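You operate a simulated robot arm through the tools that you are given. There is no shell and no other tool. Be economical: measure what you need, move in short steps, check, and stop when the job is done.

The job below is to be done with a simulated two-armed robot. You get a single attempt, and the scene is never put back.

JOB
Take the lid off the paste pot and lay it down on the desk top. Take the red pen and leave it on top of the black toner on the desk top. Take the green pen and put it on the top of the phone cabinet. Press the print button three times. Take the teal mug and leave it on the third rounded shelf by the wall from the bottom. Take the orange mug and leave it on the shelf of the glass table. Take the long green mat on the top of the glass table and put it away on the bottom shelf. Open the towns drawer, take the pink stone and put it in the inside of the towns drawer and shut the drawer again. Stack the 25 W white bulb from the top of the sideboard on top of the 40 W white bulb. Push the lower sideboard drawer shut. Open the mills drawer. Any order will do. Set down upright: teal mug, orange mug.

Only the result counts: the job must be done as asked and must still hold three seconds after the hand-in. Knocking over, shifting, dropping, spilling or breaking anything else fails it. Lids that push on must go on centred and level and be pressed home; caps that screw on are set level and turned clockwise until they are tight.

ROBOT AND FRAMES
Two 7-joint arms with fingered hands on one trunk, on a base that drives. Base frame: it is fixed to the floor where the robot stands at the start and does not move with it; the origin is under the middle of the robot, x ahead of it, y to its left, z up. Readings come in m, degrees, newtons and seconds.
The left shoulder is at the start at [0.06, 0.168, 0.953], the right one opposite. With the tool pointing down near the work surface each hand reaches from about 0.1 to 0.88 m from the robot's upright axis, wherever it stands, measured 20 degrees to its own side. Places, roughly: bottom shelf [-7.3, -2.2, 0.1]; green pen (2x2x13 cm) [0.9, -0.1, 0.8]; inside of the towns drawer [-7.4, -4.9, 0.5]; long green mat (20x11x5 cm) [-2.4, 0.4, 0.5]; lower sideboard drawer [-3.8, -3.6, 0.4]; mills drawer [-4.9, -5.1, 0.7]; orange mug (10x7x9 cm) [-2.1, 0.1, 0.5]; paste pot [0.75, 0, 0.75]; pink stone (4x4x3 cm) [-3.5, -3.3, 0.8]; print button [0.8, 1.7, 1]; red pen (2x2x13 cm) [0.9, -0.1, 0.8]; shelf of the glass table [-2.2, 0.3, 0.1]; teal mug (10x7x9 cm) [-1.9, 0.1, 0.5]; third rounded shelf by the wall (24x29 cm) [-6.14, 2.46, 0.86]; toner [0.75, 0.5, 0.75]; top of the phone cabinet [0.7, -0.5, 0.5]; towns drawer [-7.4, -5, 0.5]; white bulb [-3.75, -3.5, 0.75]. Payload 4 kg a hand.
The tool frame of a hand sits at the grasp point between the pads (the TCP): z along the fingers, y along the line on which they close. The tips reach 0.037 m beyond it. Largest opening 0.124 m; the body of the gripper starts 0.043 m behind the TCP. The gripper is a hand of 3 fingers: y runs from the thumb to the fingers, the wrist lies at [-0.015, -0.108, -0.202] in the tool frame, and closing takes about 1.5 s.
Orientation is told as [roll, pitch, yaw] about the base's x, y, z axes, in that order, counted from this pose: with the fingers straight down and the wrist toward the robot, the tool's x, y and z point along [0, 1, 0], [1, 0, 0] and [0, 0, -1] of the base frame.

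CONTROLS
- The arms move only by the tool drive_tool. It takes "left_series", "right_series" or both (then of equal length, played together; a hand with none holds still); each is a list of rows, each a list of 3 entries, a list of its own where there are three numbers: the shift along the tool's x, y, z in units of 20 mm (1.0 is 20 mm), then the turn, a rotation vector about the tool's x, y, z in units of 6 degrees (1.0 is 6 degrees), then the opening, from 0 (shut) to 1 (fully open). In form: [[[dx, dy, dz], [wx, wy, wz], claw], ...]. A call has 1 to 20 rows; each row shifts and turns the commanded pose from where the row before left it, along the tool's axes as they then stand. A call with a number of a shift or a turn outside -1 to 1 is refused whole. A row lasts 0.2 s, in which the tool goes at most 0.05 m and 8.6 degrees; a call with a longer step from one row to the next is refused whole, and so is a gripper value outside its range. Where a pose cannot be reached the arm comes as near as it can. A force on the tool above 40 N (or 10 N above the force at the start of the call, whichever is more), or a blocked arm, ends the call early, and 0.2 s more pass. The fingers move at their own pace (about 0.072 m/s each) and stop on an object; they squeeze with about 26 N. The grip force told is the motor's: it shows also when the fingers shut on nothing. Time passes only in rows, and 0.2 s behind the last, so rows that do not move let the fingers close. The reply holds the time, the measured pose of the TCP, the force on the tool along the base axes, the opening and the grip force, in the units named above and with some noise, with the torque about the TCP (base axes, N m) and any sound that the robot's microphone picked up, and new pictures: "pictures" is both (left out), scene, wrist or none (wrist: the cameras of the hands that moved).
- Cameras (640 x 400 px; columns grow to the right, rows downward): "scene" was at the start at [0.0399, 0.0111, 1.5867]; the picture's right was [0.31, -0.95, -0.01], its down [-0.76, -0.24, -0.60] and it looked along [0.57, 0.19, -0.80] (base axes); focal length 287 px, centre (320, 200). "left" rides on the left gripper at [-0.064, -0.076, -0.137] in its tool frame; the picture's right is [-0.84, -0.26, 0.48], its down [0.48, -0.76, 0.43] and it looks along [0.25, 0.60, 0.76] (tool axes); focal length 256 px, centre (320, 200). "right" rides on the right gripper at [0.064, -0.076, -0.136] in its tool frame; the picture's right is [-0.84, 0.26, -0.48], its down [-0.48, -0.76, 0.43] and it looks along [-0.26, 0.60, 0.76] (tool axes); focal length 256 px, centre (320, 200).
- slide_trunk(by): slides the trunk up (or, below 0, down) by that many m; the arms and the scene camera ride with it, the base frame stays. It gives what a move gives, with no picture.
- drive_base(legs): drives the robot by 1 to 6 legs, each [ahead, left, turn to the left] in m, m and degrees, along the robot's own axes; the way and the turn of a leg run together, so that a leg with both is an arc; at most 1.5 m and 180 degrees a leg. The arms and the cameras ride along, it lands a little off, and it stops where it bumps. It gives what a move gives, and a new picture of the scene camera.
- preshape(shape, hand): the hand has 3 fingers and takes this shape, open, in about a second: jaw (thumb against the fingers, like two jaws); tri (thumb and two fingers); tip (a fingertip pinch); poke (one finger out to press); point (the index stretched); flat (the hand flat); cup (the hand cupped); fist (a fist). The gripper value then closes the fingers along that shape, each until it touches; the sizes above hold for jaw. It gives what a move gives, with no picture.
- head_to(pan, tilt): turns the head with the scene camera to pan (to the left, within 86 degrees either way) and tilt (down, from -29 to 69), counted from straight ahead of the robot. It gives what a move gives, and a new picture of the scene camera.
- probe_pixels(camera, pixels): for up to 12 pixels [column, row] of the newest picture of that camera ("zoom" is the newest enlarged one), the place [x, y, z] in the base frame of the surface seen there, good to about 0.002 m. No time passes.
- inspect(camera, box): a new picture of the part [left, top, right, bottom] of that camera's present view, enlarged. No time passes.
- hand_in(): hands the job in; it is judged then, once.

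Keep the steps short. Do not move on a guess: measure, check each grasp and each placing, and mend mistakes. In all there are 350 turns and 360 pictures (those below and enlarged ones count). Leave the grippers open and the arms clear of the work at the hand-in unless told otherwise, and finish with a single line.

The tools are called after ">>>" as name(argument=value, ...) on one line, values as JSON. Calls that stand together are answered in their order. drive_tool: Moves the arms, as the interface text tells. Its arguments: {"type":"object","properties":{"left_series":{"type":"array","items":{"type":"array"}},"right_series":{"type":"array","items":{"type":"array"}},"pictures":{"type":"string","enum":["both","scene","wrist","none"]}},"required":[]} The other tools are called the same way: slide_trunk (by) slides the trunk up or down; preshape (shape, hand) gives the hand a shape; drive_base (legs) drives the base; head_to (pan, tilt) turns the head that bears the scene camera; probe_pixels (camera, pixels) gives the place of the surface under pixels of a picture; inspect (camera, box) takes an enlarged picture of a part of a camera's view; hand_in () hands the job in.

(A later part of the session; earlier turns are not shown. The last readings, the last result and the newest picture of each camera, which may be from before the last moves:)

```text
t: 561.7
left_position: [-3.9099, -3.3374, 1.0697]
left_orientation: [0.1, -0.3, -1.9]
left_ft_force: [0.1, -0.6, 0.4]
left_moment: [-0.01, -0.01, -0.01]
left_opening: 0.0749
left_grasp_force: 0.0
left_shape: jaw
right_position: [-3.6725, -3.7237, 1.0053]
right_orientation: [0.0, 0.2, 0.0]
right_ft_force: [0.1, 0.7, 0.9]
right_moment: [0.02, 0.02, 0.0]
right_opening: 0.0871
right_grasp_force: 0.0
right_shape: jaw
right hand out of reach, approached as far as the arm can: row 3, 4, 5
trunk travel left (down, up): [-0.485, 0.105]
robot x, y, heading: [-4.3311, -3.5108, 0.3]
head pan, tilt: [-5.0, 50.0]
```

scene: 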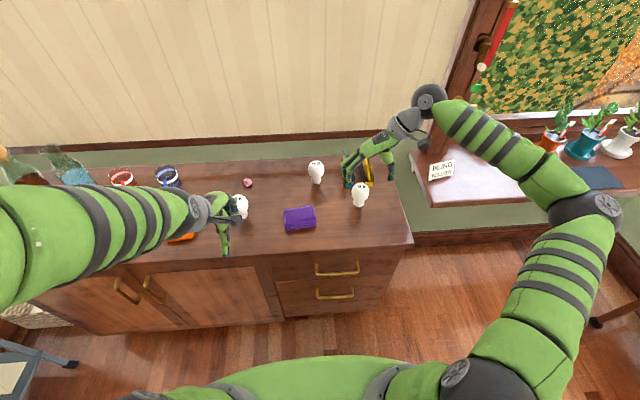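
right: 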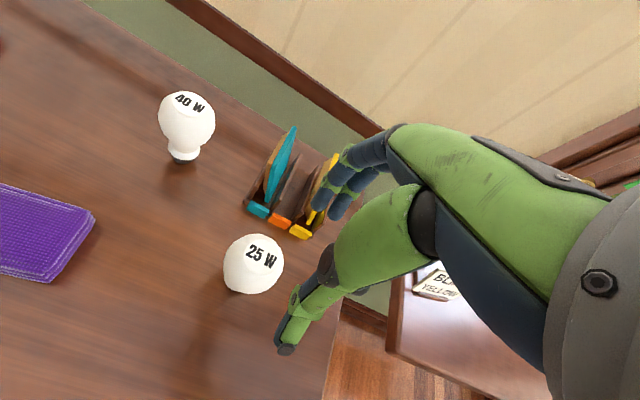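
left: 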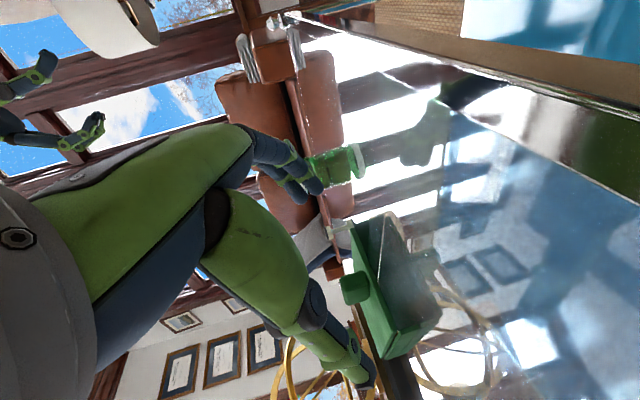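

>>> drive_tool(right_series=[[[-0.3, -1, 0], [0, 0, 0], 0.6], [[-0.3, -1, 0], [0, 0, 0], 0.6], [[-0.3, -1, 0], [0, 0, 0], 0.6], [[-0.3, -1, 0], [0, 0, 0], 0.6], [[-0.3, -1, 0], [0, 0, 0], 0.6], [[-0.3, -1, 0], [0, 0, 0], 0.6], [[-0.3, -1, 0], [0, 0, 0], 0.6], [[-0.3, -1, 0], [0, 0, 0], 0.6], [[-0.3, -1, 0], [0, 0, 0], 0.6], [[-0.3, -1, 0], [0, 0, 0], 0.6], [[-0.3, -1, 0], [0, 0, 0], 0.6], [[-0.3, -1, 0], [0, 0, 0], 0.6], [[-0.3, -1, 0], [0, 0, 0], 0.6], [[-0.3, -1, 0], [0, 0, 0], 0.6], [[-0.3, -1, 0], [0, 0, 0], 0.6]], pictures="none")

>>> drive_tool(left_series=[[[-0.95, 0.5, 0.1], [0, 0, 0], 0.7], [[-0.95, 0.5, 0.1], [0, 0, 0], 0.7], [[-0.95, 0.5, 0.1], [0, 0, 0], 0.7], [[-0.95, 0.5, 0.1], [0, 0, 0], 0.7], [[-0.95, 0.5, 0.1], [0, 0, 0], 0.7], [[-0.95, 0.5, 0.1], [0, 0, 0], 0.7], [[-0.95, 0.5, 0.1], [0, 0, 0], 0.7], [[-0.95, 0.5, 0.1], [0, 0, 0], 0.7], [[-0.95, 0.5, 0.1], [0, 0, 0], 0.7], [[-0.95, 0.5, 0.1], [0, 0, 0], 0.7], [[-0.95, 0.5, 0.1], [0, 0, 0], 0.7], [[-0.95, 0.5, 0.1], [0, 0, 0], 0.7], [[-0.95, 0.5, 0.1], [0, 0, 0], 0.7], [[-0.95, 0.5, 0.1], [0, 0, 0], 0.7], [[-0.95, 0.5, 0.1], [0, 0, 0], 0.7], [[-0.95, 0.5, 0.1], [0, 0, 0], 0.7], [[-0.95, 0.5, 0.1], [0, 0, 0], 0.7], [[-0.95, 0.5, 0.1], [0, 0, 0], 0.7]], pictures="both")

```text
t: 564.9
left_position: [-3.9102, -3.3378, 1.0709]
left_orientation: [0.2, -0.4, -2.0]
left_ft_force: [0.0, 0.6, -0.7]
left_moment: [-0.01, 0.02, 0.01]
left_opening: 0.0744
left_grasp_force: 0.1
left_shape: jaw
right_position: [-3.9078, -3.8365, 1.0301]
right_orientation: [0.0, 0.4, 0.2]
right_ft_force: [1.5, -0.4, -0.8]
right_moment: [0.03, 0.02, -0.02]
right_opening: 0.0747
right_grasp_force: 0.0
right_shape: jaw
right hand out of reach, approached as far as the arm can: row 11, 12, 13, 14, 15
trunk travel left (down, up): [-0.485, 0.105]
robot x, y, heading: [-4.33, -3.5095, 0.1]
head pan, tilt: [-5.0, 50.0]
```

```text
t: 568.7
left_position: [-3.7408, -3.6867, 1.033]
left_orientation: [0.2, -0.2, -1.9]
left_ft_force: [-1.1, -0.7, -0.3]
left_moment: [0.01, -0.01, 0.0]
left_opening: 0.0864
left_grasp_force: 0.0
left_shape: jaw
right_position: [-3.9086, -3.836, 1.031]
right_orientation: [0.1, 0.3, 0.0]
right_ft_force: [0.2, -0.3, 0.5]
right_moment: [-0.03, 0.01, -0.01]
right_opening: 0.0748
right_grasp_force: 0.0
right_shape: jaw
trunk travel left (down, up): [-0.485, 0.105]
robot x, y, heading: [-4.3322, -3.5144, 0.5]
head pan, tilt: [-5.0, 50.0]
```

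scene: 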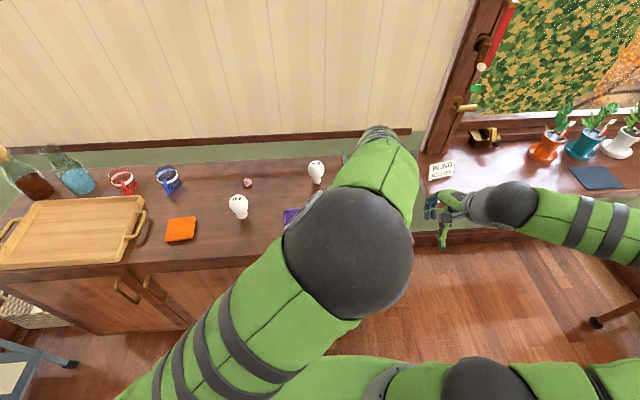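
left: 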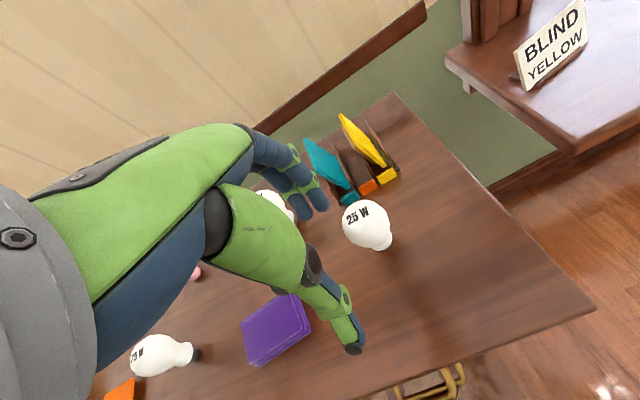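

>>> probe_pixels(camera="left", pixels=[[350, 198], [385, 178], [357, 215], [345, 225], [389, 230], [370, 245], [388, 243], [272, 200], [320, 210], [355, 345]])

>>> inspect(camera="left", box=[240, 130, 420, 290])

```text
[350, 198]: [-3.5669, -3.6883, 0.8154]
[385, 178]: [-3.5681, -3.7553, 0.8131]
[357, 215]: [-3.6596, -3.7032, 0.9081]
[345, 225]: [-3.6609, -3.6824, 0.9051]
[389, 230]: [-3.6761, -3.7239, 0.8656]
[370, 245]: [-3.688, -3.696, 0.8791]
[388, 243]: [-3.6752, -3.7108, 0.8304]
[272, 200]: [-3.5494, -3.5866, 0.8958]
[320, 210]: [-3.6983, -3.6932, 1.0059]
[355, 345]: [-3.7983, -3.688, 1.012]
```

```text
2.50 times, centred on (330, 210) of left
```

zoom: 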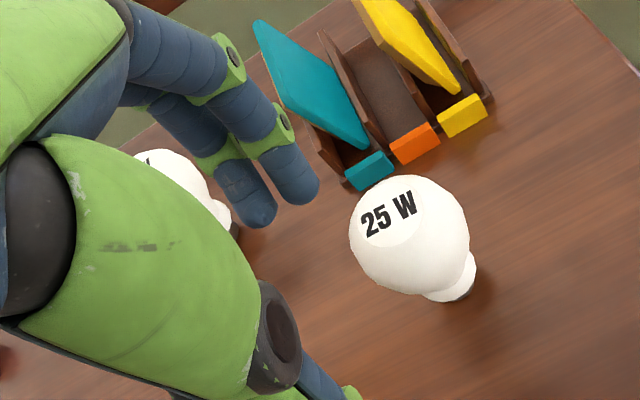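

>>> drive_tool(left_series=[[[-0.13, 0.81, 0], [0, 0, 0], 0.7], [[-0.13, 0.81, 0], [0, 0, 0], 0.7], [[-0.13, 0.81, 0], [0, 0, 0], 0.7], [[-0.13, 0.82, 0], [0, 0, 0], 0.7], [[-0.14, 0.82, 0], [0, 0, 0], 0.7], [[0, 0, 1], [0, 0, 0], 0.7], [[0, 0, 1], [0, 0, 0], 0.7], [[0, 0, 0], [0, 0, 0], 0.7]], pictures="wrist")

>>> inspect(camera="left", box=[220, 130, 420, 330])

```text
t: 570.5
left_position: [-3.6612, -3.7016, 0.995]
left_orientation: [0.2, -0.3, -1.8]
left_ft_force: [-0.3, 0.4, 0.3]
left_moment: [0.02, 0.0, -0.02]
left_opening: 0.0864
left_grasp_force: 0.1
left_shape: jaw
right_position: [-3.9082, -3.8365, 1.0309]
right_orientation: [0.0, 0.3, 0.0]
right_ft_force: [0.6, -0.2, -1.0]
right_moment: [-0.01, -0.01, -0.01]
right_opening: 0.0744
right_grasp_force: 0.0
right_shape: jaw
trunk travel left (down, up): [-0.485, 0.105]
robot x, y, heading: [-4.3313, -3.5096, 0.4]
head pan, tilt: [-5.0, 50.0]
```

left: 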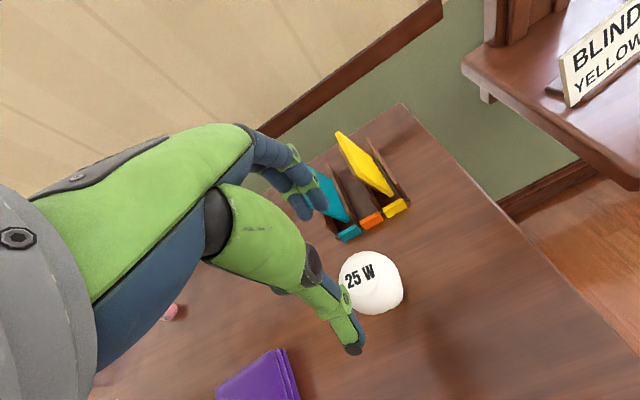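

```text
2.00 times, centred on (320, 230) of left
```

zoom: 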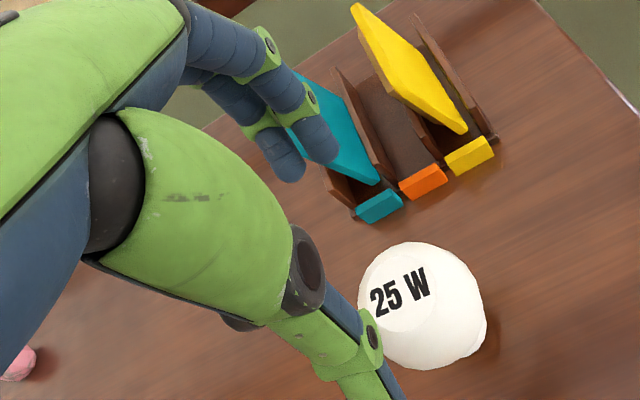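

>>> drive_tool(left_series=[[[0, 0.05, 1], [0, 0, 0], 0.7], [[0, 0, 1], [0, 0, 0], 0.7], [[0, 0, 1], [0, 0, 0], 0.7], [[0, 0, 1], [0, 0, 0], 0.7], [[0, 0, 0.9], [0, 0, 0], 0.7], [[0, 0, 0.6], [0, 0, 0], 0.7], [[0, 0, 0], [0, 0, 0], 0.7]], pictures="wrist")

```text
t: 572.1
left_position: [-3.6576, -3.7023, 0.8835]
left_orientation: [0.2, -0.4, -2.1]
left_ft_force: [0.5, -0.5, -0.1]
left_moment: [-0.01, -0.02, 0.01]
left_opening: 0.0865
left_grasp_force: 0.0
left_shape: jaw
right_position: [-3.909, -3.8358, 1.0297]
right_orientation: [0.0, 0.3, 0.0]
right_ft_force: [0.8, 0.1, -1.2]
right_moment: [0.0, 0.0, 0.0]
right_opening: 0.0749
right_grasp_force: 0.1
right_shape: jaw
trunk travel left (down, up): [-0.485, 0.105]
robot x, y, heading: [-4.329, -3.5103, 0.3]
head pan, tilt: [-5.0, 50.0]
```

left: 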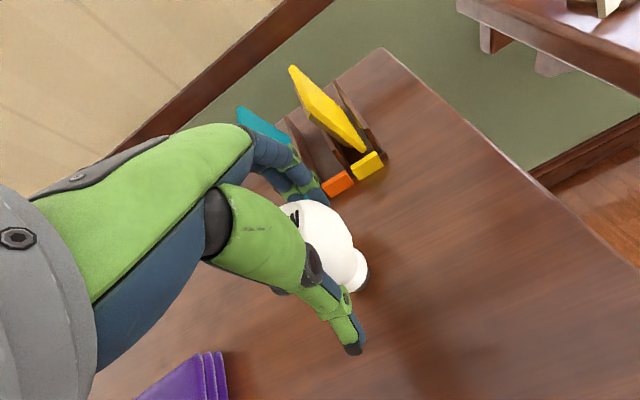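

Bulb dome is between the fingers. I close gradually.

>>> drive_tool(left_series=[[[0, 0, 0], [0, 0, 0], 0.6], [[0, 0, 0], [0, 0, 0], 0.5], [[0, 0, 0], [0, 0, 0], 0.4], [[0, 0, 0], [0, 0, 0], 0.3], [[0, 0, 0], [0, 0, 0], 0.1], [[0, 0, 0], [0, 0, 0], 0], [[0, 0, 0], [0, 0, 0], 0]], pictures="wrist")

```text
t: 573.7
left_position: [-3.6576, -3.7021, 0.8854]
left_orientation: [0.2, -0.2, -1.9]
left_ft_force: [-1.4, 0.5, 0.4]
left_moment: [-0.01, -0.03, -0.04]
left_opening: 0.0573
left_grasp_force: 18.2
left_shape: jaw
right_position: [-3.9089, -3.8365, 1.0297]
right_orientation: [0.0, 0.2, 0.0]
right_ft_force: [0.6, 0.3, 0.6]
right_moment: [-0.02, -0.01, -0.01]
right_opening: 0.0749
right_grasp_force: 0.1
right_shape: jaw
trunk travel left (down, up): [-0.485, 0.105]
robot x, y, heading: [-4.3306, -3.5078, 0.3]
head pan, tilt: [-5.0, 50.0]
```

left: 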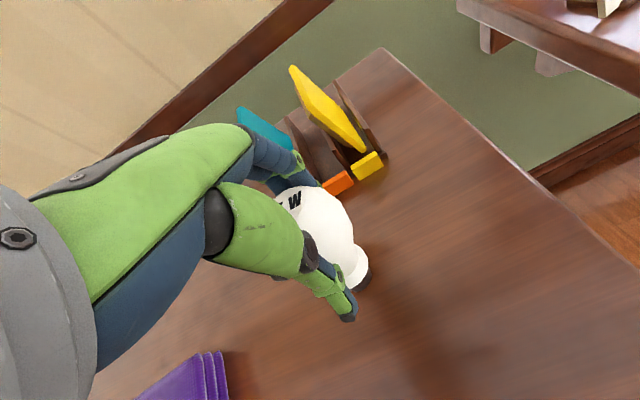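

>>> drive_tool(left_series=[[[0, 0, 0], [0, 0, 0], 0], [[0, 0, -0.4], [0, 0, 0], 0], [[0, 0, -0.8], [0, 0, 0], 0], [[0, 0, -1], [0, 0, 0], 0], [[0, 0, -1], [0, 0, 0], 0], [[0, 0, -1], [0, 0, 0], 0], [[0, 0, -1], [0, 0, 0], 0], [[0, 0, -1], [0, 0, 0], 0], [[0, 0, -0.8], [0, 0, 0], 0], [[0, 0, 0], [0, 0, 0], 0]], pictures="wrist")

>>> inspect(camera="left", box=[240, 130, 420, 330])

```text
t: 575.9
left_position: [-3.6587, -3.703, 1.0259]
left_orientation: [0.2, -0.4, -2.0]
left_ft_force: [0.1, 0.3, -0.9]
left_moment: [0.01, 0.02, -0.01]
left_opening: 0.057
left_grasp_force: 17.8
left_shape: jaw
right_position: [-3.9099, -3.8354, 1.0296]
right_orientation: [0.1, 0.4, -0.1]
right_ft_force: [-0.6, 0.5, 0.8]
right_moment: [0.04, 0.01, -0.02]
right_opening: 0.075
right_grasp_force: 0.1
right_shape: jaw
trunk travel left (down, up): [-0.485, 0.105]
robot x, y, heading: [-4.3283, -3.5087, 0.4]
head pan, tilt: [-5.0, 50.0]
```

left: 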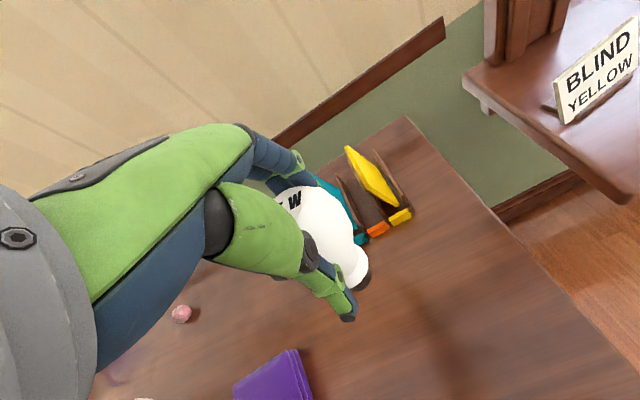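

```text
2.00 times, centred on (330, 230) of left
```

zoom: 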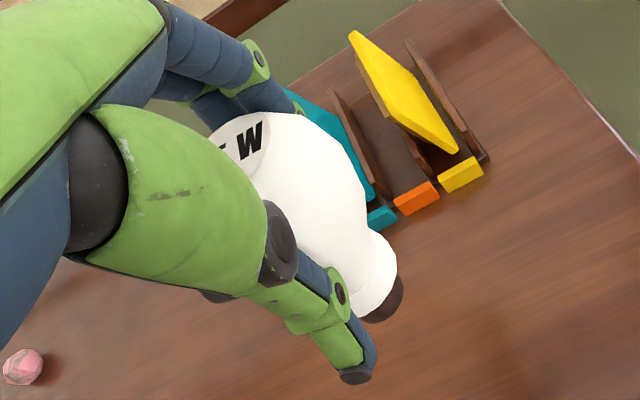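

>>> drive_tool(left_series=[[[0.895, 0.7375, 0], [0, 0, 0], 0], [[0.895, 0.7375, 0], [0, 0, 0], 0], [[0.895, 0.7375, 0], [0, 0, 0], 0], [[0.895, 0.7375, 0], [0, 0, 0], 0], [[0.895, 0.7375, 0], [0, 0, 0], 0], [[0.895, 0.7375, 0], [0, 0, 0], 0], [[0.895, 0.7375, 0], [0, 0, 0], 0], [[0.895, 0.7375, 0], [0, 0, 0], 0], [[0, 0, 0], [0, 0, 0], 0], [[0, 0, 0], [0, 0, 0], 0]], pictures="both")

>>> inspect(camera="left", box=[260, 150, 440, 330])

```text
t: 578.1
left_position: [-3.5372, -3.5626, 1.0252]
left_orientation: [0.3, -0.2, -1.9]
left_ft_force: [0.7, -0.9, -0.2]
left_moment: [0.01, 0.0, -0.01]
left_opening: 0.0573
left_grasp_force: 18.0
left_shape: jaw
right_position: [-3.9084, -3.8362, 1.0302]
right_orientation: [0.0, 0.3, 0.0]
right_ft_force: [-1.0, 0.4, 0.7]
right_moment: [-0.01, -0.02, -0.02]
right_opening: 0.0749
right_grasp_force: 0.1
right_shape: jaw
trunk travel left (down, up): [-0.485, 0.105]
robot x, y, heading: [-4.3323, -3.51, 0.4]
head pan, tilt: [-5.0, 50.0]
```

scene: 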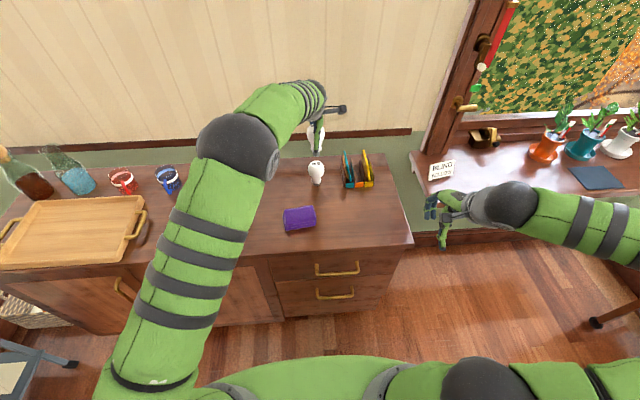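
left: 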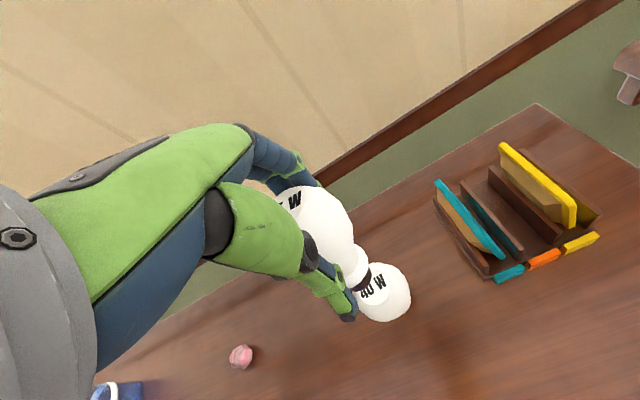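

```text
2.22 times, centred on (350, 240) of left
```

zoom: 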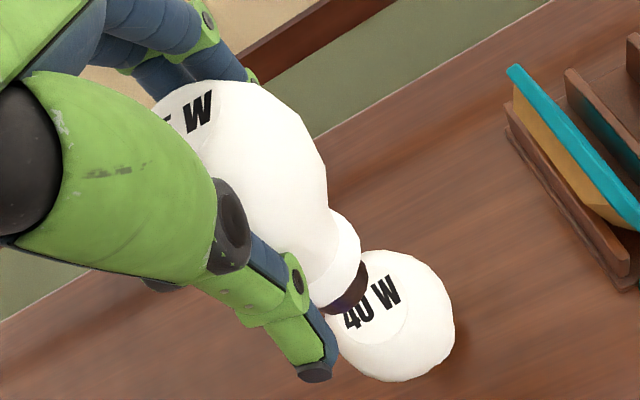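

>>> probe_pixels(camera="zoom", pixels=[[350, 280], [365, 285], [335, 305], [372, 295], [400, 285], [365, 335], [405, 320], [345, 265], [330, 250], [210, 130]])

>>> inspect(camera="scene", box=[280, 100, 360, 200])

>>> probe_pixels(camera="zoom", pixels=[[315, 190], [300, 190], [330, 190], [312, 205], [312, 255], [290, 280], [345, 280], [318, 265], [318, 285]])

```text
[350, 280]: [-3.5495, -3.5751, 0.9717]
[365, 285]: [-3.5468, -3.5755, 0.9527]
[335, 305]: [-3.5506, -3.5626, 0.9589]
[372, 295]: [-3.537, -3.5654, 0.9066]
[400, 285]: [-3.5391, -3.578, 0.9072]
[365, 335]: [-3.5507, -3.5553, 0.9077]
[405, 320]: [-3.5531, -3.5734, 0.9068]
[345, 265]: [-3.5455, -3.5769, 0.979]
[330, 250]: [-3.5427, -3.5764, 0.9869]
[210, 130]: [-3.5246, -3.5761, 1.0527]
```

```text
4.00 times, centred on (320, 150) of scene
```

zoom: 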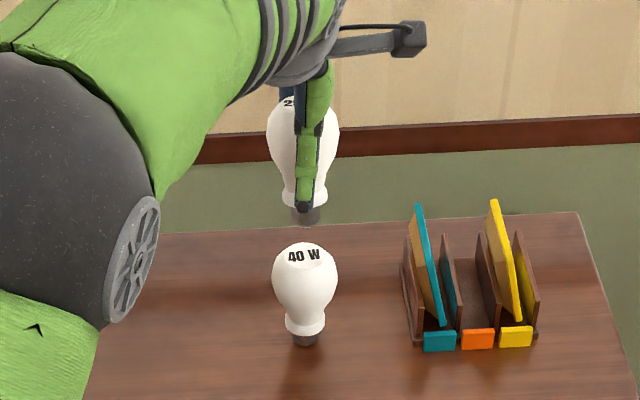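

```text
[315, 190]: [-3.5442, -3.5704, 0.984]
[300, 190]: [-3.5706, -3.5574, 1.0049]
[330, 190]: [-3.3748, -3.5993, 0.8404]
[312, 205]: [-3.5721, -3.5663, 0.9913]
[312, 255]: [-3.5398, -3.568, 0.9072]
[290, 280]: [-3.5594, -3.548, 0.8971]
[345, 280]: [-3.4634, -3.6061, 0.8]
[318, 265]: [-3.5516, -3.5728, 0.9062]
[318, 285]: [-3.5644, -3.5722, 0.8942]
```

Base of the held bulb ≈(-3.538,-3.563) vs. 40 W top centre ≈(-3.5385,-3.5645): aligned. I lower.

>>> drive_tool(left_series=[[[-0.06, 0, 0.5], [0, 0, 0], 0], [[0, 0, 0.5], [0, 0, 0], 0], [[0, 0, 0.3], [0, 0, 0], 0], [[0, 0, 0.15], [0, 0, 0], 0], [[0, 0, 0], [0, 0, 0], 0]], pictures="none")

>>> inspect(camera="scene", box=[290, 120, 350, 190])

>>> inspect(camera="left", box=[300, 200, 420, 320])

```text
t: 579.3
left_position: [-3.5363, -3.5636, 0.9962]
left_orientation: [0.2, -0.5, -1.9]
left_ft_force: [0.2, -0.8, -1.6]
left_moment: [0.0, 0.03, 0.01]
left_opening: 0.0574
left_grasp_force: 17.7
left_shape: jaw
right_position: [-3.9076, -3.8361, 1.0306]
right_orientation: [0.0, 0.3, 0.0]
right_ft_force: [0.8, 0.2, 1.5]
right_moment: [0.02, 0.02, 0.02]
right_opening: 0.0747
right_grasp_force: 0.1
right_shape: jaw
trunk travel left (down, up): [-0.485, 0.105]
robot x, y, heading: [-4.3312, -3.5102, 0.6]
head pan, tilt: [-5.0, 50.0]
```

```text
5.71 times, centred on (320, 155) of scene
```

zoom: 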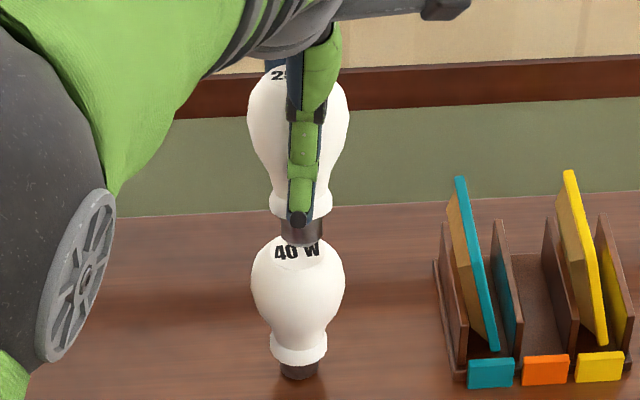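

```text
3.33 times, centred on (360, 260) of left
```

zoom: 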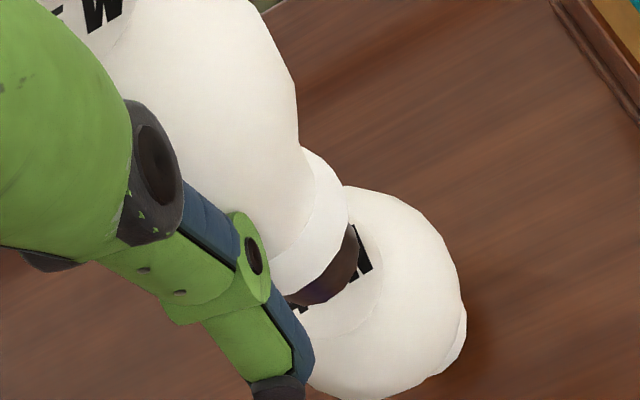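

>>> drive_tool(left_series=[[[0.11, 0, 0.1], [0, 0, 0], 0], [[0, 0, 0.08], [0, 0, 0], 0], [[0, 0, 0], [0, 0, 0], 0]], pictures="none")

>>> drive_tool(left_series=[[[0, 0, 0.08], [0, 0, 0], 0], [[0, 0, 0], [0, 0, 0], 0]], pictures="none")

```text
t: 580.1
left_position: [-3.5361, -3.5617, 0.9936]
left_orientation: [0.3, -0.3, -1.8]
left_ft_force: [-0.4, 0.0, -0.1]
left_moment: [0.01, 0.03, 0.0]
left_opening: 0.0572
left_grasp_force: 18.1
left_shape: jaw
right_position: [-3.9089, -3.8356, 1.0305]
right_orientation: [0.0, 0.3, -0.1]
right_ft_force: [0.0, -0.5, 0.1]
right_moment: [-0.03, -0.01, 0.0]
right_opening: 0.0748
right_grasp_force: 0.0
right_shape: jaw
trunk travel left (down, up): [-0.485, 0.105]
robot x, y, heading: [-4.3298, -3.5126, 0.6]
head pan, tilt: [-5.0, 50.0]
```

```text
t: 580.7
left_position: [-3.5355, -3.5618, 0.9927]
left_orientation: [0.3, -0.3, -2.0]
left_ft_force: [0.2, -0.5, -0.4]
left_moment: [0.0, 0.0, 0.02]
left_opening: 0.0571
left_grasp_force: 18.0
left_shape: jaw
right_position: [-3.9093, -3.8363, 1.0314]
right_orientation: [0.0, 0.3, 0.0]
right_ft_force: [-0.4, 0.7, 0.7]
right_moment: [0.0, 0.0, 0.01]
right_opening: 0.0748
right_grasp_force: 0.0
right_shape: jaw
trunk travel left (down, up): [-0.485, 0.105]
robot x, y, heading: [-4.3335, -3.5089, 0.4]
head pan, tilt: [-5.0, 50.0]
```

>>> drive_tool(left_series=[[[0, 0, 0.08], [0, 0, 0], 0], [[0, 0, 0], [0, 0, 0], 0]], pictures="none")

>>> drive_tool(left_series=[[[0, 0, 0.08], [0, 0, 0], 0], [[0, 0, 0], [0, 0, 0], 0]], pictures="none")

>>> inspect(camera="scene", box=[290, 120, 350, 190])

```text
t: 581.3
left_position: [-3.536, -3.5616, 0.9902]
left_orientation: [0.3, -0.2, -2.1]
left_ft_force: [-0.4, 0.6, -0.1]
left_moment: [0.01, -0.01, 0.02]
left_opening: 0.0573
left_grasp_force: 17.8
left_shape: jaw
right_position: [-3.9079, -3.8367, 1.0305]
right_orientation: [0.0, 0.2, 0.0]
right_ft_force: [0.6, 0.1, -0.1]
right_moment: [0.01, 0.01, 0.04]
right_opening: 0.0747
right_grasp_force: 0.1
right_shape: jaw
trunk travel left (down, up): [-0.485, 0.105]
robot x, y, heading: [-4.3339, -3.5078, 0.4]
head pan, tilt: [-5.0, 50.0]
```

```text
t: 581.9
left_position: [-3.5351, -3.5614, 0.9893]
left_orientation: [0.2, -0.4, -2.1]
left_ft_force: [0.3, -0.4, 3.5]
left_moment: [0.02, -0.05, -0.02]
left_opening: 0.0575
left_grasp_force: 18.1
left_shape: jaw
right_position: [-3.9089, -3.8362, 1.0307]
right_orientation: [0.0, 0.3, 0.0]
right_ft_force: [0.8, 0.1, 0.4]
right_moment: [-0.01, -0.03, -0.01]
right_opening: 0.0751
right_grasp_force: 0.0
right_shape: jaw
trunk travel left (down, up): [-0.485, 0.105]
robot x, y, heading: [-4.3309, -3.5124, 0.6]
head pan, tilt: [-5.0, 50.0]
```

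```text
5.71 times, centred on (320, 155) of scene
```

zoom: 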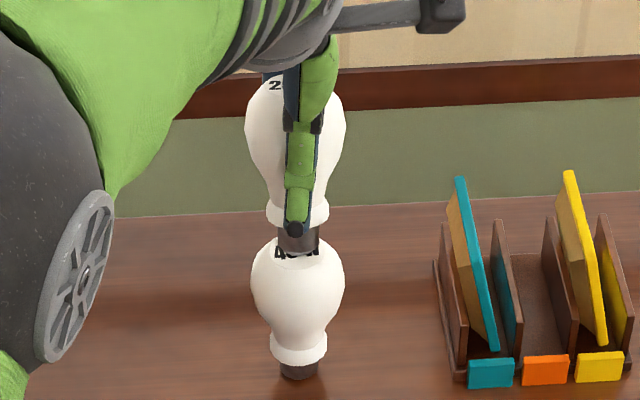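

>>> inspect(camera="left", box=[310, 220, 420, 320])

>>> probe_pixels(camera="zoom", pixels=[[320, 200]])

```text
4.00 times, centred on (365, 270) of left
```

zoom: 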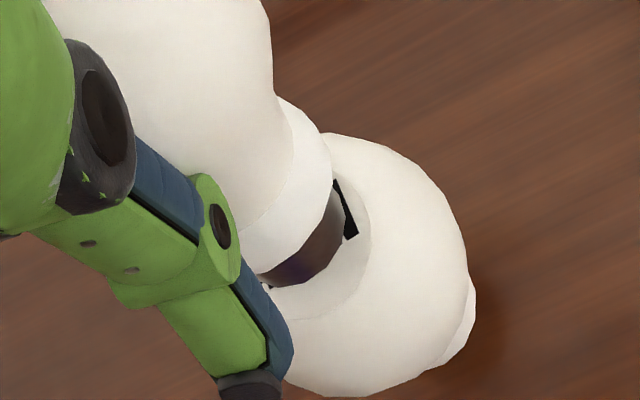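

```text
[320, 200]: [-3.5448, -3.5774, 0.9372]
```

>>> probe_pixels(camera="zoom", pixels=[[325, 250], [300, 278], [340, 215], [355, 270], [368, 225], [330, 300], [345, 255], [318, 290], [335, 190], [362, 200]])

```text
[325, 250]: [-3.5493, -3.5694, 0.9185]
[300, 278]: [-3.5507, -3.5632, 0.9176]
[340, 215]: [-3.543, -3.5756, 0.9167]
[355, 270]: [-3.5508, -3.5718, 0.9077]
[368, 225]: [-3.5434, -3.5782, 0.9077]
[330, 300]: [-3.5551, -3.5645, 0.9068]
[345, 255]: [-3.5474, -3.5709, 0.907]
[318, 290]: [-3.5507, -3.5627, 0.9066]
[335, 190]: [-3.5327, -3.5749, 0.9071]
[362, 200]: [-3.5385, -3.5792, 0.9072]
```

Base ring centre ≈(-3.537,-3.563), well within the flat top. I release slowly.

>>> drive_tool(left_series=[[[0, 0, 0], [0, 0, 0], 0.47], [[0, 0, 0], [0, 0, 0], 0.5], [[0, 0, 0], [0, 0, 0], 0.55], [[0, 0, 0], [0, 0, 0], 0.62], [[0, 0, 0], [0, 0, 0], 0.7], [[0, 0, 0], [0, 0, 0], 0.75], [[0, 0, 0], [0, 0, 0], 0.75]], pictures="none")

>>> inspect(camera="scene", box=[280, 100, 360, 200])

```text
t: 583.5
left_position: [-3.5348, -3.5627, 0.9882]
left_orientation: [0.2, -0.4, -1.9]
left_ft_force: [-0.6, 0.1, -0.3]
left_moment: [-0.03, -0.01, 0.02]
left_opening: 0.0929
left_grasp_force: 0.1
left_shape: jaw
right_position: [-3.9084, -3.836, 1.0297]
right_orientation: [-0.1, 0.3, 0.0]
right_ft_force: [0.8, 0.4, -0.1]
right_moment: [0.0, 0.0, -0.04]
right_opening: 0.0751
right_grasp_force: 0.0
right_shape: jaw
trunk travel left (down, up): [-0.485, 0.105]
robot x, y, heading: [-4.3301, -3.5102, 0.3]
head pan, tilt: [-5.0, 50.0]
```

```text
4.00 times, centred on (320, 150) of scene
```

zoom: 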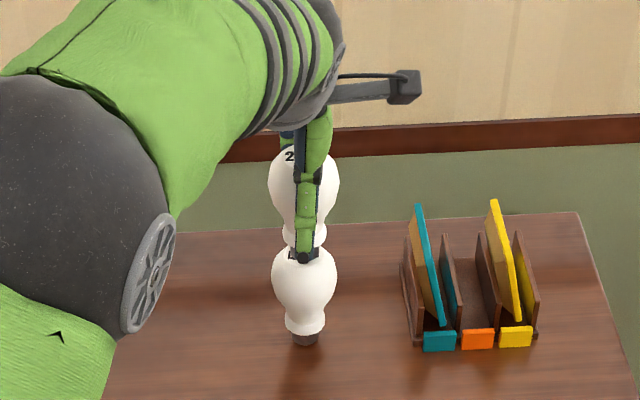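

Stacked and standing. I rise straight up and check.

>>> drive_tool(left_series=[[[0, 0, -0.4], [0, 0, 0], 0.8], [[0, 0, -0.8], [0, 0, 0], 0.8], [[0, 0, -1], [0, 0, 0], 0.8], [[0, 0, -1], [0, 0, 0], 0.8], [[0, 0, -1], [0, 0, 0], 0.8], [[0, 0, -1], [0, 0, 0], 0.8], [[0, -0.5, -0.8], [0, 0, 0], 0.8], [[0.3, -1, 0], [0, 0, 0], 0.8], [[0.3, -1, 0], [0, 0, 0], 0.8], [[0.3, -1, 0], [0, 0, 0], 0.8], [[0.3, -1, 0], [0, 0, 0], 0.8], [[0.3, -1, 0], [0, 0, 0], 0.8]], pictures="both")

>>> inspect(camera="scene", box=[220, 110, 420, 230])

```text
t: 586.1
left_position: [-3.6459, -3.5274, 1.1103]
left_orientation: [0.2, -0.4, -2.0]
left_ft_force: [0.9, 0.4, -0.8]
left_moment: [-0.01, -0.01, 0.02]
left_opening: 0.099
left_grasp_force: 0.0
left_shape: jaw
right_position: [-3.9087, -3.8369, 1.031]
right_orientation: [0.0, 0.4, 0.0]
right_ft_force: [-0.9, 0.0, -0.5]
right_moment: [0.05, -0.02, 0.01]
right_opening: 0.0749
right_grasp_force: 0.1
right_shape: jaw
trunk travel left (down, up): [-0.485, 0.105]
robot x, y, heading: [-4.3324, -3.5155, 0.4]
head pan, tilt: [-5.0, 50.0]
```

scene: 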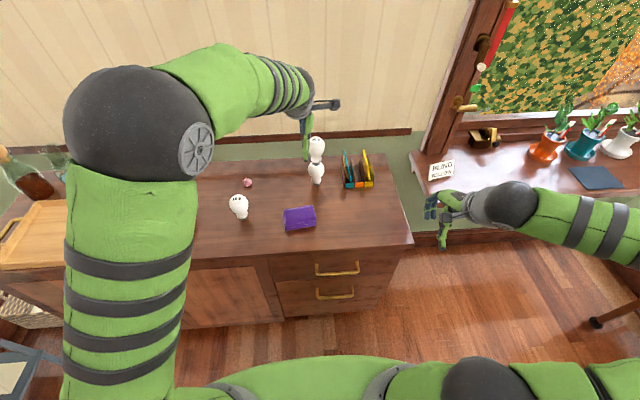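
left: 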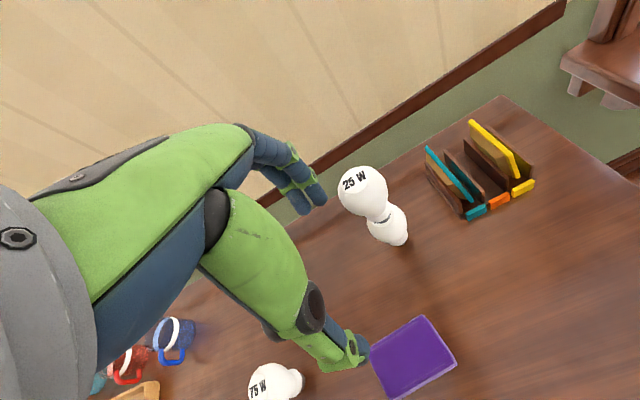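

```text
3.20 times, centred on (320, 170) of scene
```

zoom: 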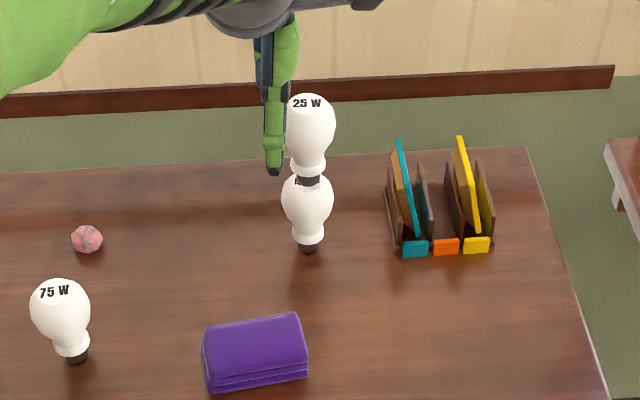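

Stack stands. Now the pink stone: measure it (zoom at (87,240)).

>>> probe_pixels(camera="zoom", pixels=[[87, 240], [76, 240], [98, 240], [87, 230], [87, 250], [70, 240], [104, 240]])

```text
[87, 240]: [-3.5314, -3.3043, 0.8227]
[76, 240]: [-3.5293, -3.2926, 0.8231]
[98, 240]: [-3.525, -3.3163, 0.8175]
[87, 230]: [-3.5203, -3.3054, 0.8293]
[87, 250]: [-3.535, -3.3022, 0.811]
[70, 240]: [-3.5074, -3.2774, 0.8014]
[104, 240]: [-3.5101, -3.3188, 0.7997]
```

>>> drive_tool(left_series=[[[0.95, 0.505, 0], [0, 0, 0], 0.6], [[0.95, 0.505, 0], [0, 0, 0], 0.6], [[0.95, 0.505, 0], [0, 0, 0], 0.6], [[0.95, 0.505, 0], [0, 0, 0], 0.6], [[0.95, 0.505, 0], [0, 0, 0], 0.6], [[0.95, 0.505, 0], [0, 0, 0], 0.6], [[0.95, 0.505, 0], [0, 0, 0], 0.6], [[0.95, 0.505, 0], [0, 0, 0], 0.6], [[0.95, 0.505, 0], [0, 0, 0], 0.6], [[0.95, 0.505, 0], [0, 0, 0], 0.6], [[0.95, 0.505, 0], [0, 0, 0], 0.6], [[0.95, 0.505, 0], [0, 0, 0], 0.6], [[0, 0, 1], [0, 0, 0], 0.6], [[0, 0, 1], [0, 0, 0], 0.6], [[0, 0, 1], [0, 0, 0], 0.6], [[0, 0, 1], [0, 0, 0], 0.6], [[0, 0, 1], [0, 0, 0], 0.6], [[0, 0, 1], [0, 0, 0], 0.6], [[0, 0, 1], [0, 0, 0], 0.6]], pictures="wrist")

```text
t: 590.1
left_position: [-3.5148, -3.3045, 0.9695]
left_orientation: [0.2, -0.4, -1.9]
left_ft_force: [-0.4, -0.1, -0.3]
left_moment: [0.01, 0.0, -0.01]
left_opening: 0.0747
left_grasp_force: 0.0
left_shape: jaw
right_position: [-3.9079, -3.8366, 1.03]
right_orientation: [-0.1, 0.3, 0.0]
right_ft_force: [-0.2, 0.1, -0.2]
right_moment: [-0.01, 0.03, -0.01]
right_opening: 0.0749
right_grasp_force: 0.0
right_shape: jaw
trunk travel left (down, up): [-0.485, 0.105]
robot x, y, heading: [-4.3342, -3.5107, 0.4]
head pan, tilt: [-5.0, 50.0]
```

left: 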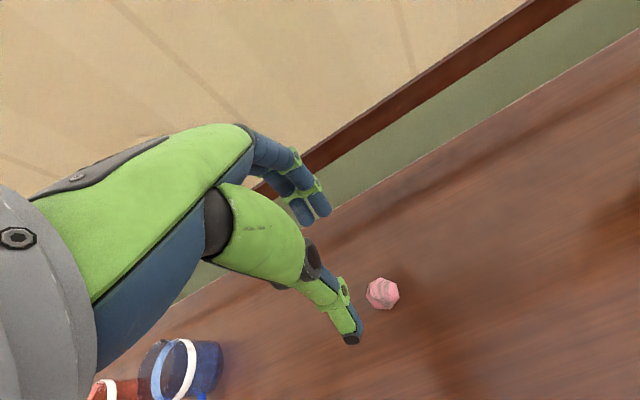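

>>> probe_pixels(camera="left", pixels=[[382, 293], [370, 288], [395, 293], [382, 281], [384, 306], [398, 300]])

```text
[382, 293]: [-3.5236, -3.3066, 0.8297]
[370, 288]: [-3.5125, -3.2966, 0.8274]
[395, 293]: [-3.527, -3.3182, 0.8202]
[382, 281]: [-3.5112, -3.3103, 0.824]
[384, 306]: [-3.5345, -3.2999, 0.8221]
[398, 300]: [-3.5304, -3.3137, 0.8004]
```

>>> drive_tool(left_series=[[[-0.07, -0.33, 0.9], [0, 0, 0], 0.6], [[0, 0, 0.9], [0, 0, 0], 0.6], [[0, 0, 0.9], [0, 0, 0], 0.6], [[0, 0, 0.9], [0, 0, 0], 0.6], [[0, 0, 0.9], [0, 0, 0], 0.6], [[0, 0, 0.9], [0, 0, 0], 0.6], [[0, 0, 0.7], [0, 0, 0], 0.6], [[0, 0, 0], [0, 0, 0], 0.45], [[0, 0, 0], [0, 0, 0], 0.3], [[0, 0, 0], [0, 0, 0], 0.15], [[0, 0, 0], [0, 0, 0], 0], [[0, 0, 0], [0, 0, 0], 0], [[0, 0, 0], [0, 0, 0], 0]], pictures="none")

>>> drive_tool(left_series=[[[0, 0, -0.5], [0, 0, 0], 0], [[0, 0, -1], [0, 0, 0], 0], [[0, 0, -1], [0, 0, 0], 0], [[0, 0, -1], [0, 0, 0], 0], [[0, 0, -1], [0, 0, 0], 0], [[0, 0, -1], [0, 0, 0], 0], [[0, 0, -1], [0, 0, 0], 0], [[0, 0, -1], [0, 0, 0], 0], [[0, 0, -1], [0, 0, 0], 0], [[0, -1, -1], [0, 0, 0], 0], [[0, -1, -1], [0, 0, 0], 0], [[0, -1, 0], [0, 0, 0], 0], [[0, -1, 0], [0, 0, 0], 0], [[0, -1, 0], [0, 0, 0], 0], [[0, -1, 0], [0, 0, 0], 0], [[0, -1, 0], [0, 0, 0], 0], [[0, -1, 0], [0, 0, 0], 0]], pictures="wrist")

```text
t: 592.9
left_position: [-3.522, -3.305, 0.8474]
left_orientation: [0.2, -0.5, -1.9]
left_ft_force: [-0.7, -0.7, 1.4]
left_moment: [-0.03, 0.0, -0.02]
left_opening: 0.026
left_grasp_force: 26.4
left_shape: jaw
right_position: [-3.9087, -3.837, 1.03]
right_orientation: [0.0, 0.3, 0.0]
right_ft_force: [0.1, -0.6, -0.1]
right_moment: [0.01, -0.02, -0.04]
right_opening: 0.0748
right_grasp_force: 0.0
right_shape: jaw
trunk travel left (down, up): [-0.485, 0.105]
robot x, y, heading: [-4.3281, -3.5093, 0.5]
head pan, tilt: [-5.0, 50.0]
```

```text
t: 596.5
left_position: [-3.6828, -3.2993, 1.0566]
left_orientation: [0.2, -0.4, -2.0]
left_ft_force: [-0.3, -0.1, -0.9]
left_moment: [0.01, -0.02, -0.01]
left_opening: 0.0252
left_grasp_force: 25.8
left_shape: jaw
right_position: [-3.9087, -3.8378, 1.0307]
right_orientation: [0.0, 0.3, 0.1]
right_ft_force: [0.3, 0.6, 0.9]
right_moment: [0.03, 0.01, 0.01]
right_opening: 0.0748
right_grasp_force: 0.1
right_shape: jaw
trunk travel left (down, up): [-0.485, 0.105]
robot x, y, heading: [-4.3329, -3.5114, 0.3]
head pan, tilt: [-5.0, 50.0]
```

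left: 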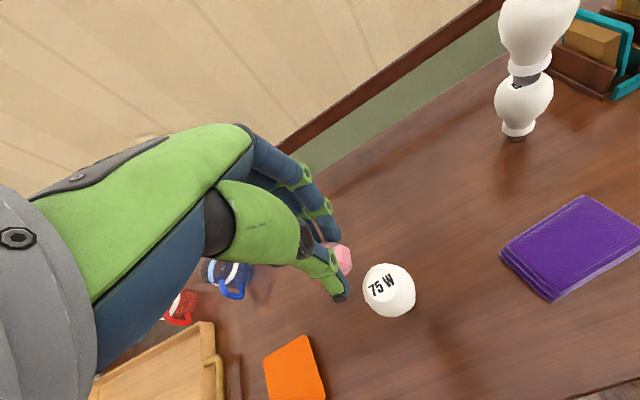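

Stone is held, stack undisturbed. I back off and turn right toward the small-drawer cabinet (mills drawer).

>>> drive_base(legs=[[-0.55, 0, 0], [0, 0, -90]])

```text
t: 603.5
left_position: [-4.6593, -4.1615, 1.0568]
left_orientation: [0.2, -0.3, -91.0]
left_ft_force: [-0.3, -0.3, -0.3]
left_moment: [0.01, 0.0, 0.0]
left_opening: 0.0246
left_grasp_force: 25.9
left_shape: jaw
right_position: [-5.2008, -3.942, 1.0307]
right_orientation: [0.0, 0.3, -89.0]
right_ft_force: [0.9, 0.4, -0.4]
right_moment: [0.0, 0.0, 0.01]
right_opening: 0.0748
right_grasp_force: 0.1
right_shape: jaw
trunk travel left (down, up): [-0.485, 0.105]
robot x, y, heading: [-4.8795, -3.5157, -88.2]
head pan, tilt: [-5.0, 50.0]
```

scene: 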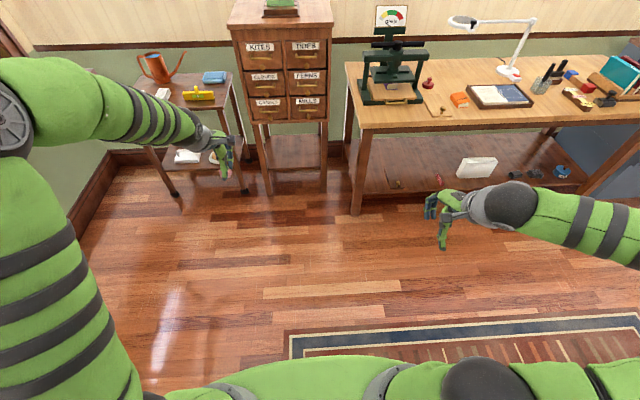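

>>> inspect(camera="scene", box=[220, 0, 350, 140])

>>> probe_pixels(camera="zoom", pixels=[[390, 285], [388, 310], [390, 318], [340, 290], [440, 290], [250, 285], [388, 250], [340, 340], [440, 345]])

```text
2.86 times, centred on (285, 70) of scene
```

zoom: 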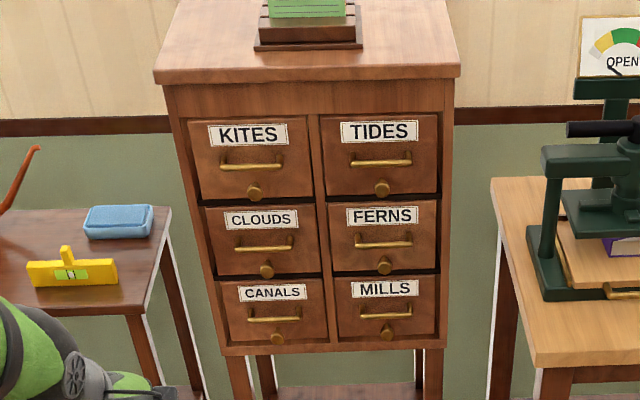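

```text
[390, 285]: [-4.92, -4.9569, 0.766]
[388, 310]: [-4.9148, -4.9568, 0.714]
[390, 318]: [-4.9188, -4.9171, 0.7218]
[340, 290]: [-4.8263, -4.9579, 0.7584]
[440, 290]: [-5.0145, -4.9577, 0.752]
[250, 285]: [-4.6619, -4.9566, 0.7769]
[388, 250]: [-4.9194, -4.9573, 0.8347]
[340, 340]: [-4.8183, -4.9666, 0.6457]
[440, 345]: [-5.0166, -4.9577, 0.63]
```

MILLS is the bottom-right drawer: face y≈−4.957, bar handle at z≈0.72 with a knob below. I pull the left hand in, drive closer and look closely at the handle.

>>> drive_tool(left_series=[[[0.5, -1, -0.3], [0, 0, 0], 0], [[0.5, -1, -0.3], [0, 0, 0], 0], [[0.5, -1, -0.3], [0, 0, 0], 0], [[0.5, -1, -0.3], [0, 0, 0], 0], [[0.5, -1, -0.3], [0, 0, 0], 0], [[0.5, -1, -0.3], [0, 0, 0], 0], [[0.5, -1, -0.3], [0, 0, 0], 0], [[0.5, -1, -0.3], [0, 0, 0], 0]], right_series=[[[0, 0, 0], [0, 0, -1], 0.4], [[0, 0, 0], [0, 0, -1], 0.4], [[0, 0, 0], [0, 0, -1], 0.4], [[0, 0, 0], [0, 0, -1], 0.4], [[0, 0, 0], [0, 0, -1], 0.4], [[0, 0, 0], [0, 0, -1], 0.4], [[0, 0, 0], [0, 0, -1], 0.4], [[0, 0, 0], [0, 0, -1], 0.4]], pictures="none")

>>> drive_base(legs=[[0.62, 0.1, -1.8]])

>>> inspect(camera="scene", box=[250, 60, 400, 200])

```text
t: 605.2
left_position: [-4.5748, -4.0023, 1.1044]
left_orientation: [0.2, -0.4, -90.9]
left_ft_force: [-0.2, -0.2, -0.4]
left_moment: [-0.01, 0.02, -0.03]
left_opening: 0.025
left_grasp_force: 26.3
left_shape: jaw
right_position: [-5.2004, -3.9434, 1.032]
right_orientation: [0.2, 0.1, -41.1]
right_ft_force: [0.4, 0.0, 0.5]
right_moment: [0.0, -0.03, 0.01]
right_opening: 0.0498
right_grasp_force: 0.0
right_shape: jaw
trunk travel left (down, up): [-0.485, 0.105]
robot x, y, heading: [-4.8794, -3.5121, -89.3]
head pan, tilt: [-5.0, 50.0]
```

```text
t: 608.8
left_position: [-4.4921, -4.6286, 1.1042]
left_orientation: [0.2, -0.3, -93.3]
left_ft_force: [-0.3, 0.0, -0.9]
left_moment: [0.02, 0.01, 0.02]
left_opening: 0.0246
left_grasp_force: 26.3
left_shape: jaw
right_position: [-5.1126, -4.5476, 1.0304]
right_orientation: [0.3, 0.3, -43.3]
right_ft_force: [-0.4, 0.7, -0.3]
right_moment: [-0.03, -0.01, 0.02]
right_opening: 0.0498
right_grasp_force: 0.0
right_shape: jaw
trunk travel left (down, up): [-0.485, 0.105]
robot x, y, heading: [-4.7757, -4.131, -91.1]
head pan, tilt: [-5.0, 50.0]
```

scene: 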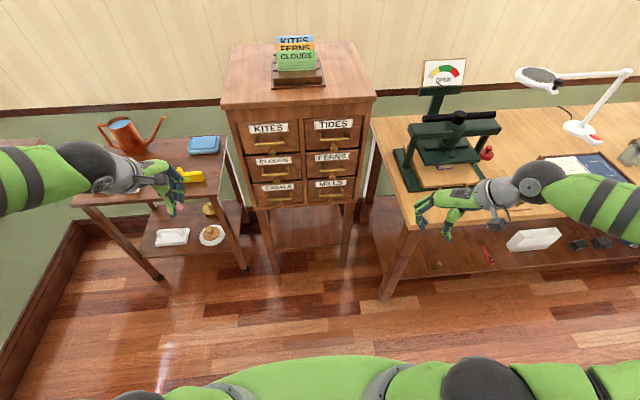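

```text
2.86 times, centred on (325, 130) of scene
```

zoom: 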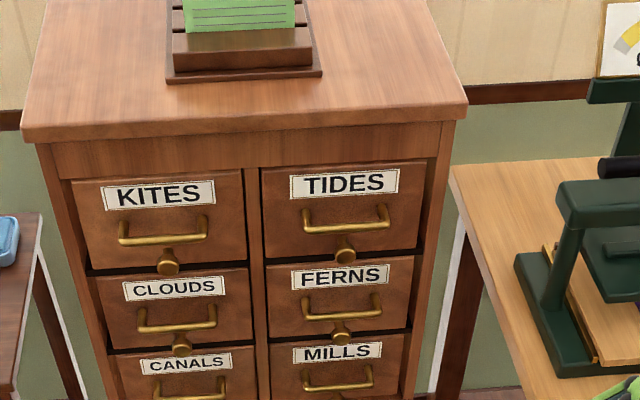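

>>> inspect(camera="scene", box=[295, 165, 365, 215])

>>> probe_pixels(camera="zoom", pixels=[[300, 240], [240, 245], [360, 235], [305, 290], [305, 300], [290, 295], [320, 295], [305, 265], [240, 215], [365, 215]])

```text
8.00 times, centred on (330, 190) of scene
```

zoom: 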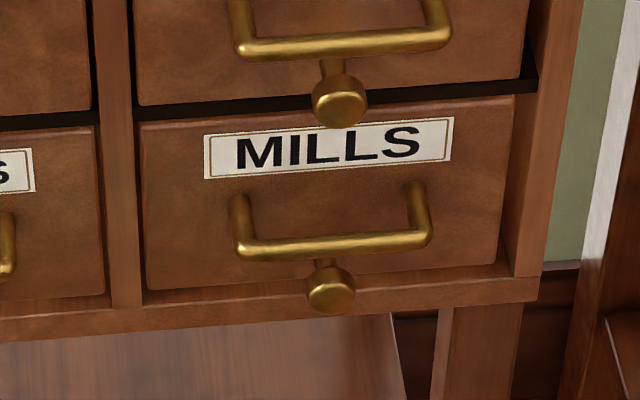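

```text
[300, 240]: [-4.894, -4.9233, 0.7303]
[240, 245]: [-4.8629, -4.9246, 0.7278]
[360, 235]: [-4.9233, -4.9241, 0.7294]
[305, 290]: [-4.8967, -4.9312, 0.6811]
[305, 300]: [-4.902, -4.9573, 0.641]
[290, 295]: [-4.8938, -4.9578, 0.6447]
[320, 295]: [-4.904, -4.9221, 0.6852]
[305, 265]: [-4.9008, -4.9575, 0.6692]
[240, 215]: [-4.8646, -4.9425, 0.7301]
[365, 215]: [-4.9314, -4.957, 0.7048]
```

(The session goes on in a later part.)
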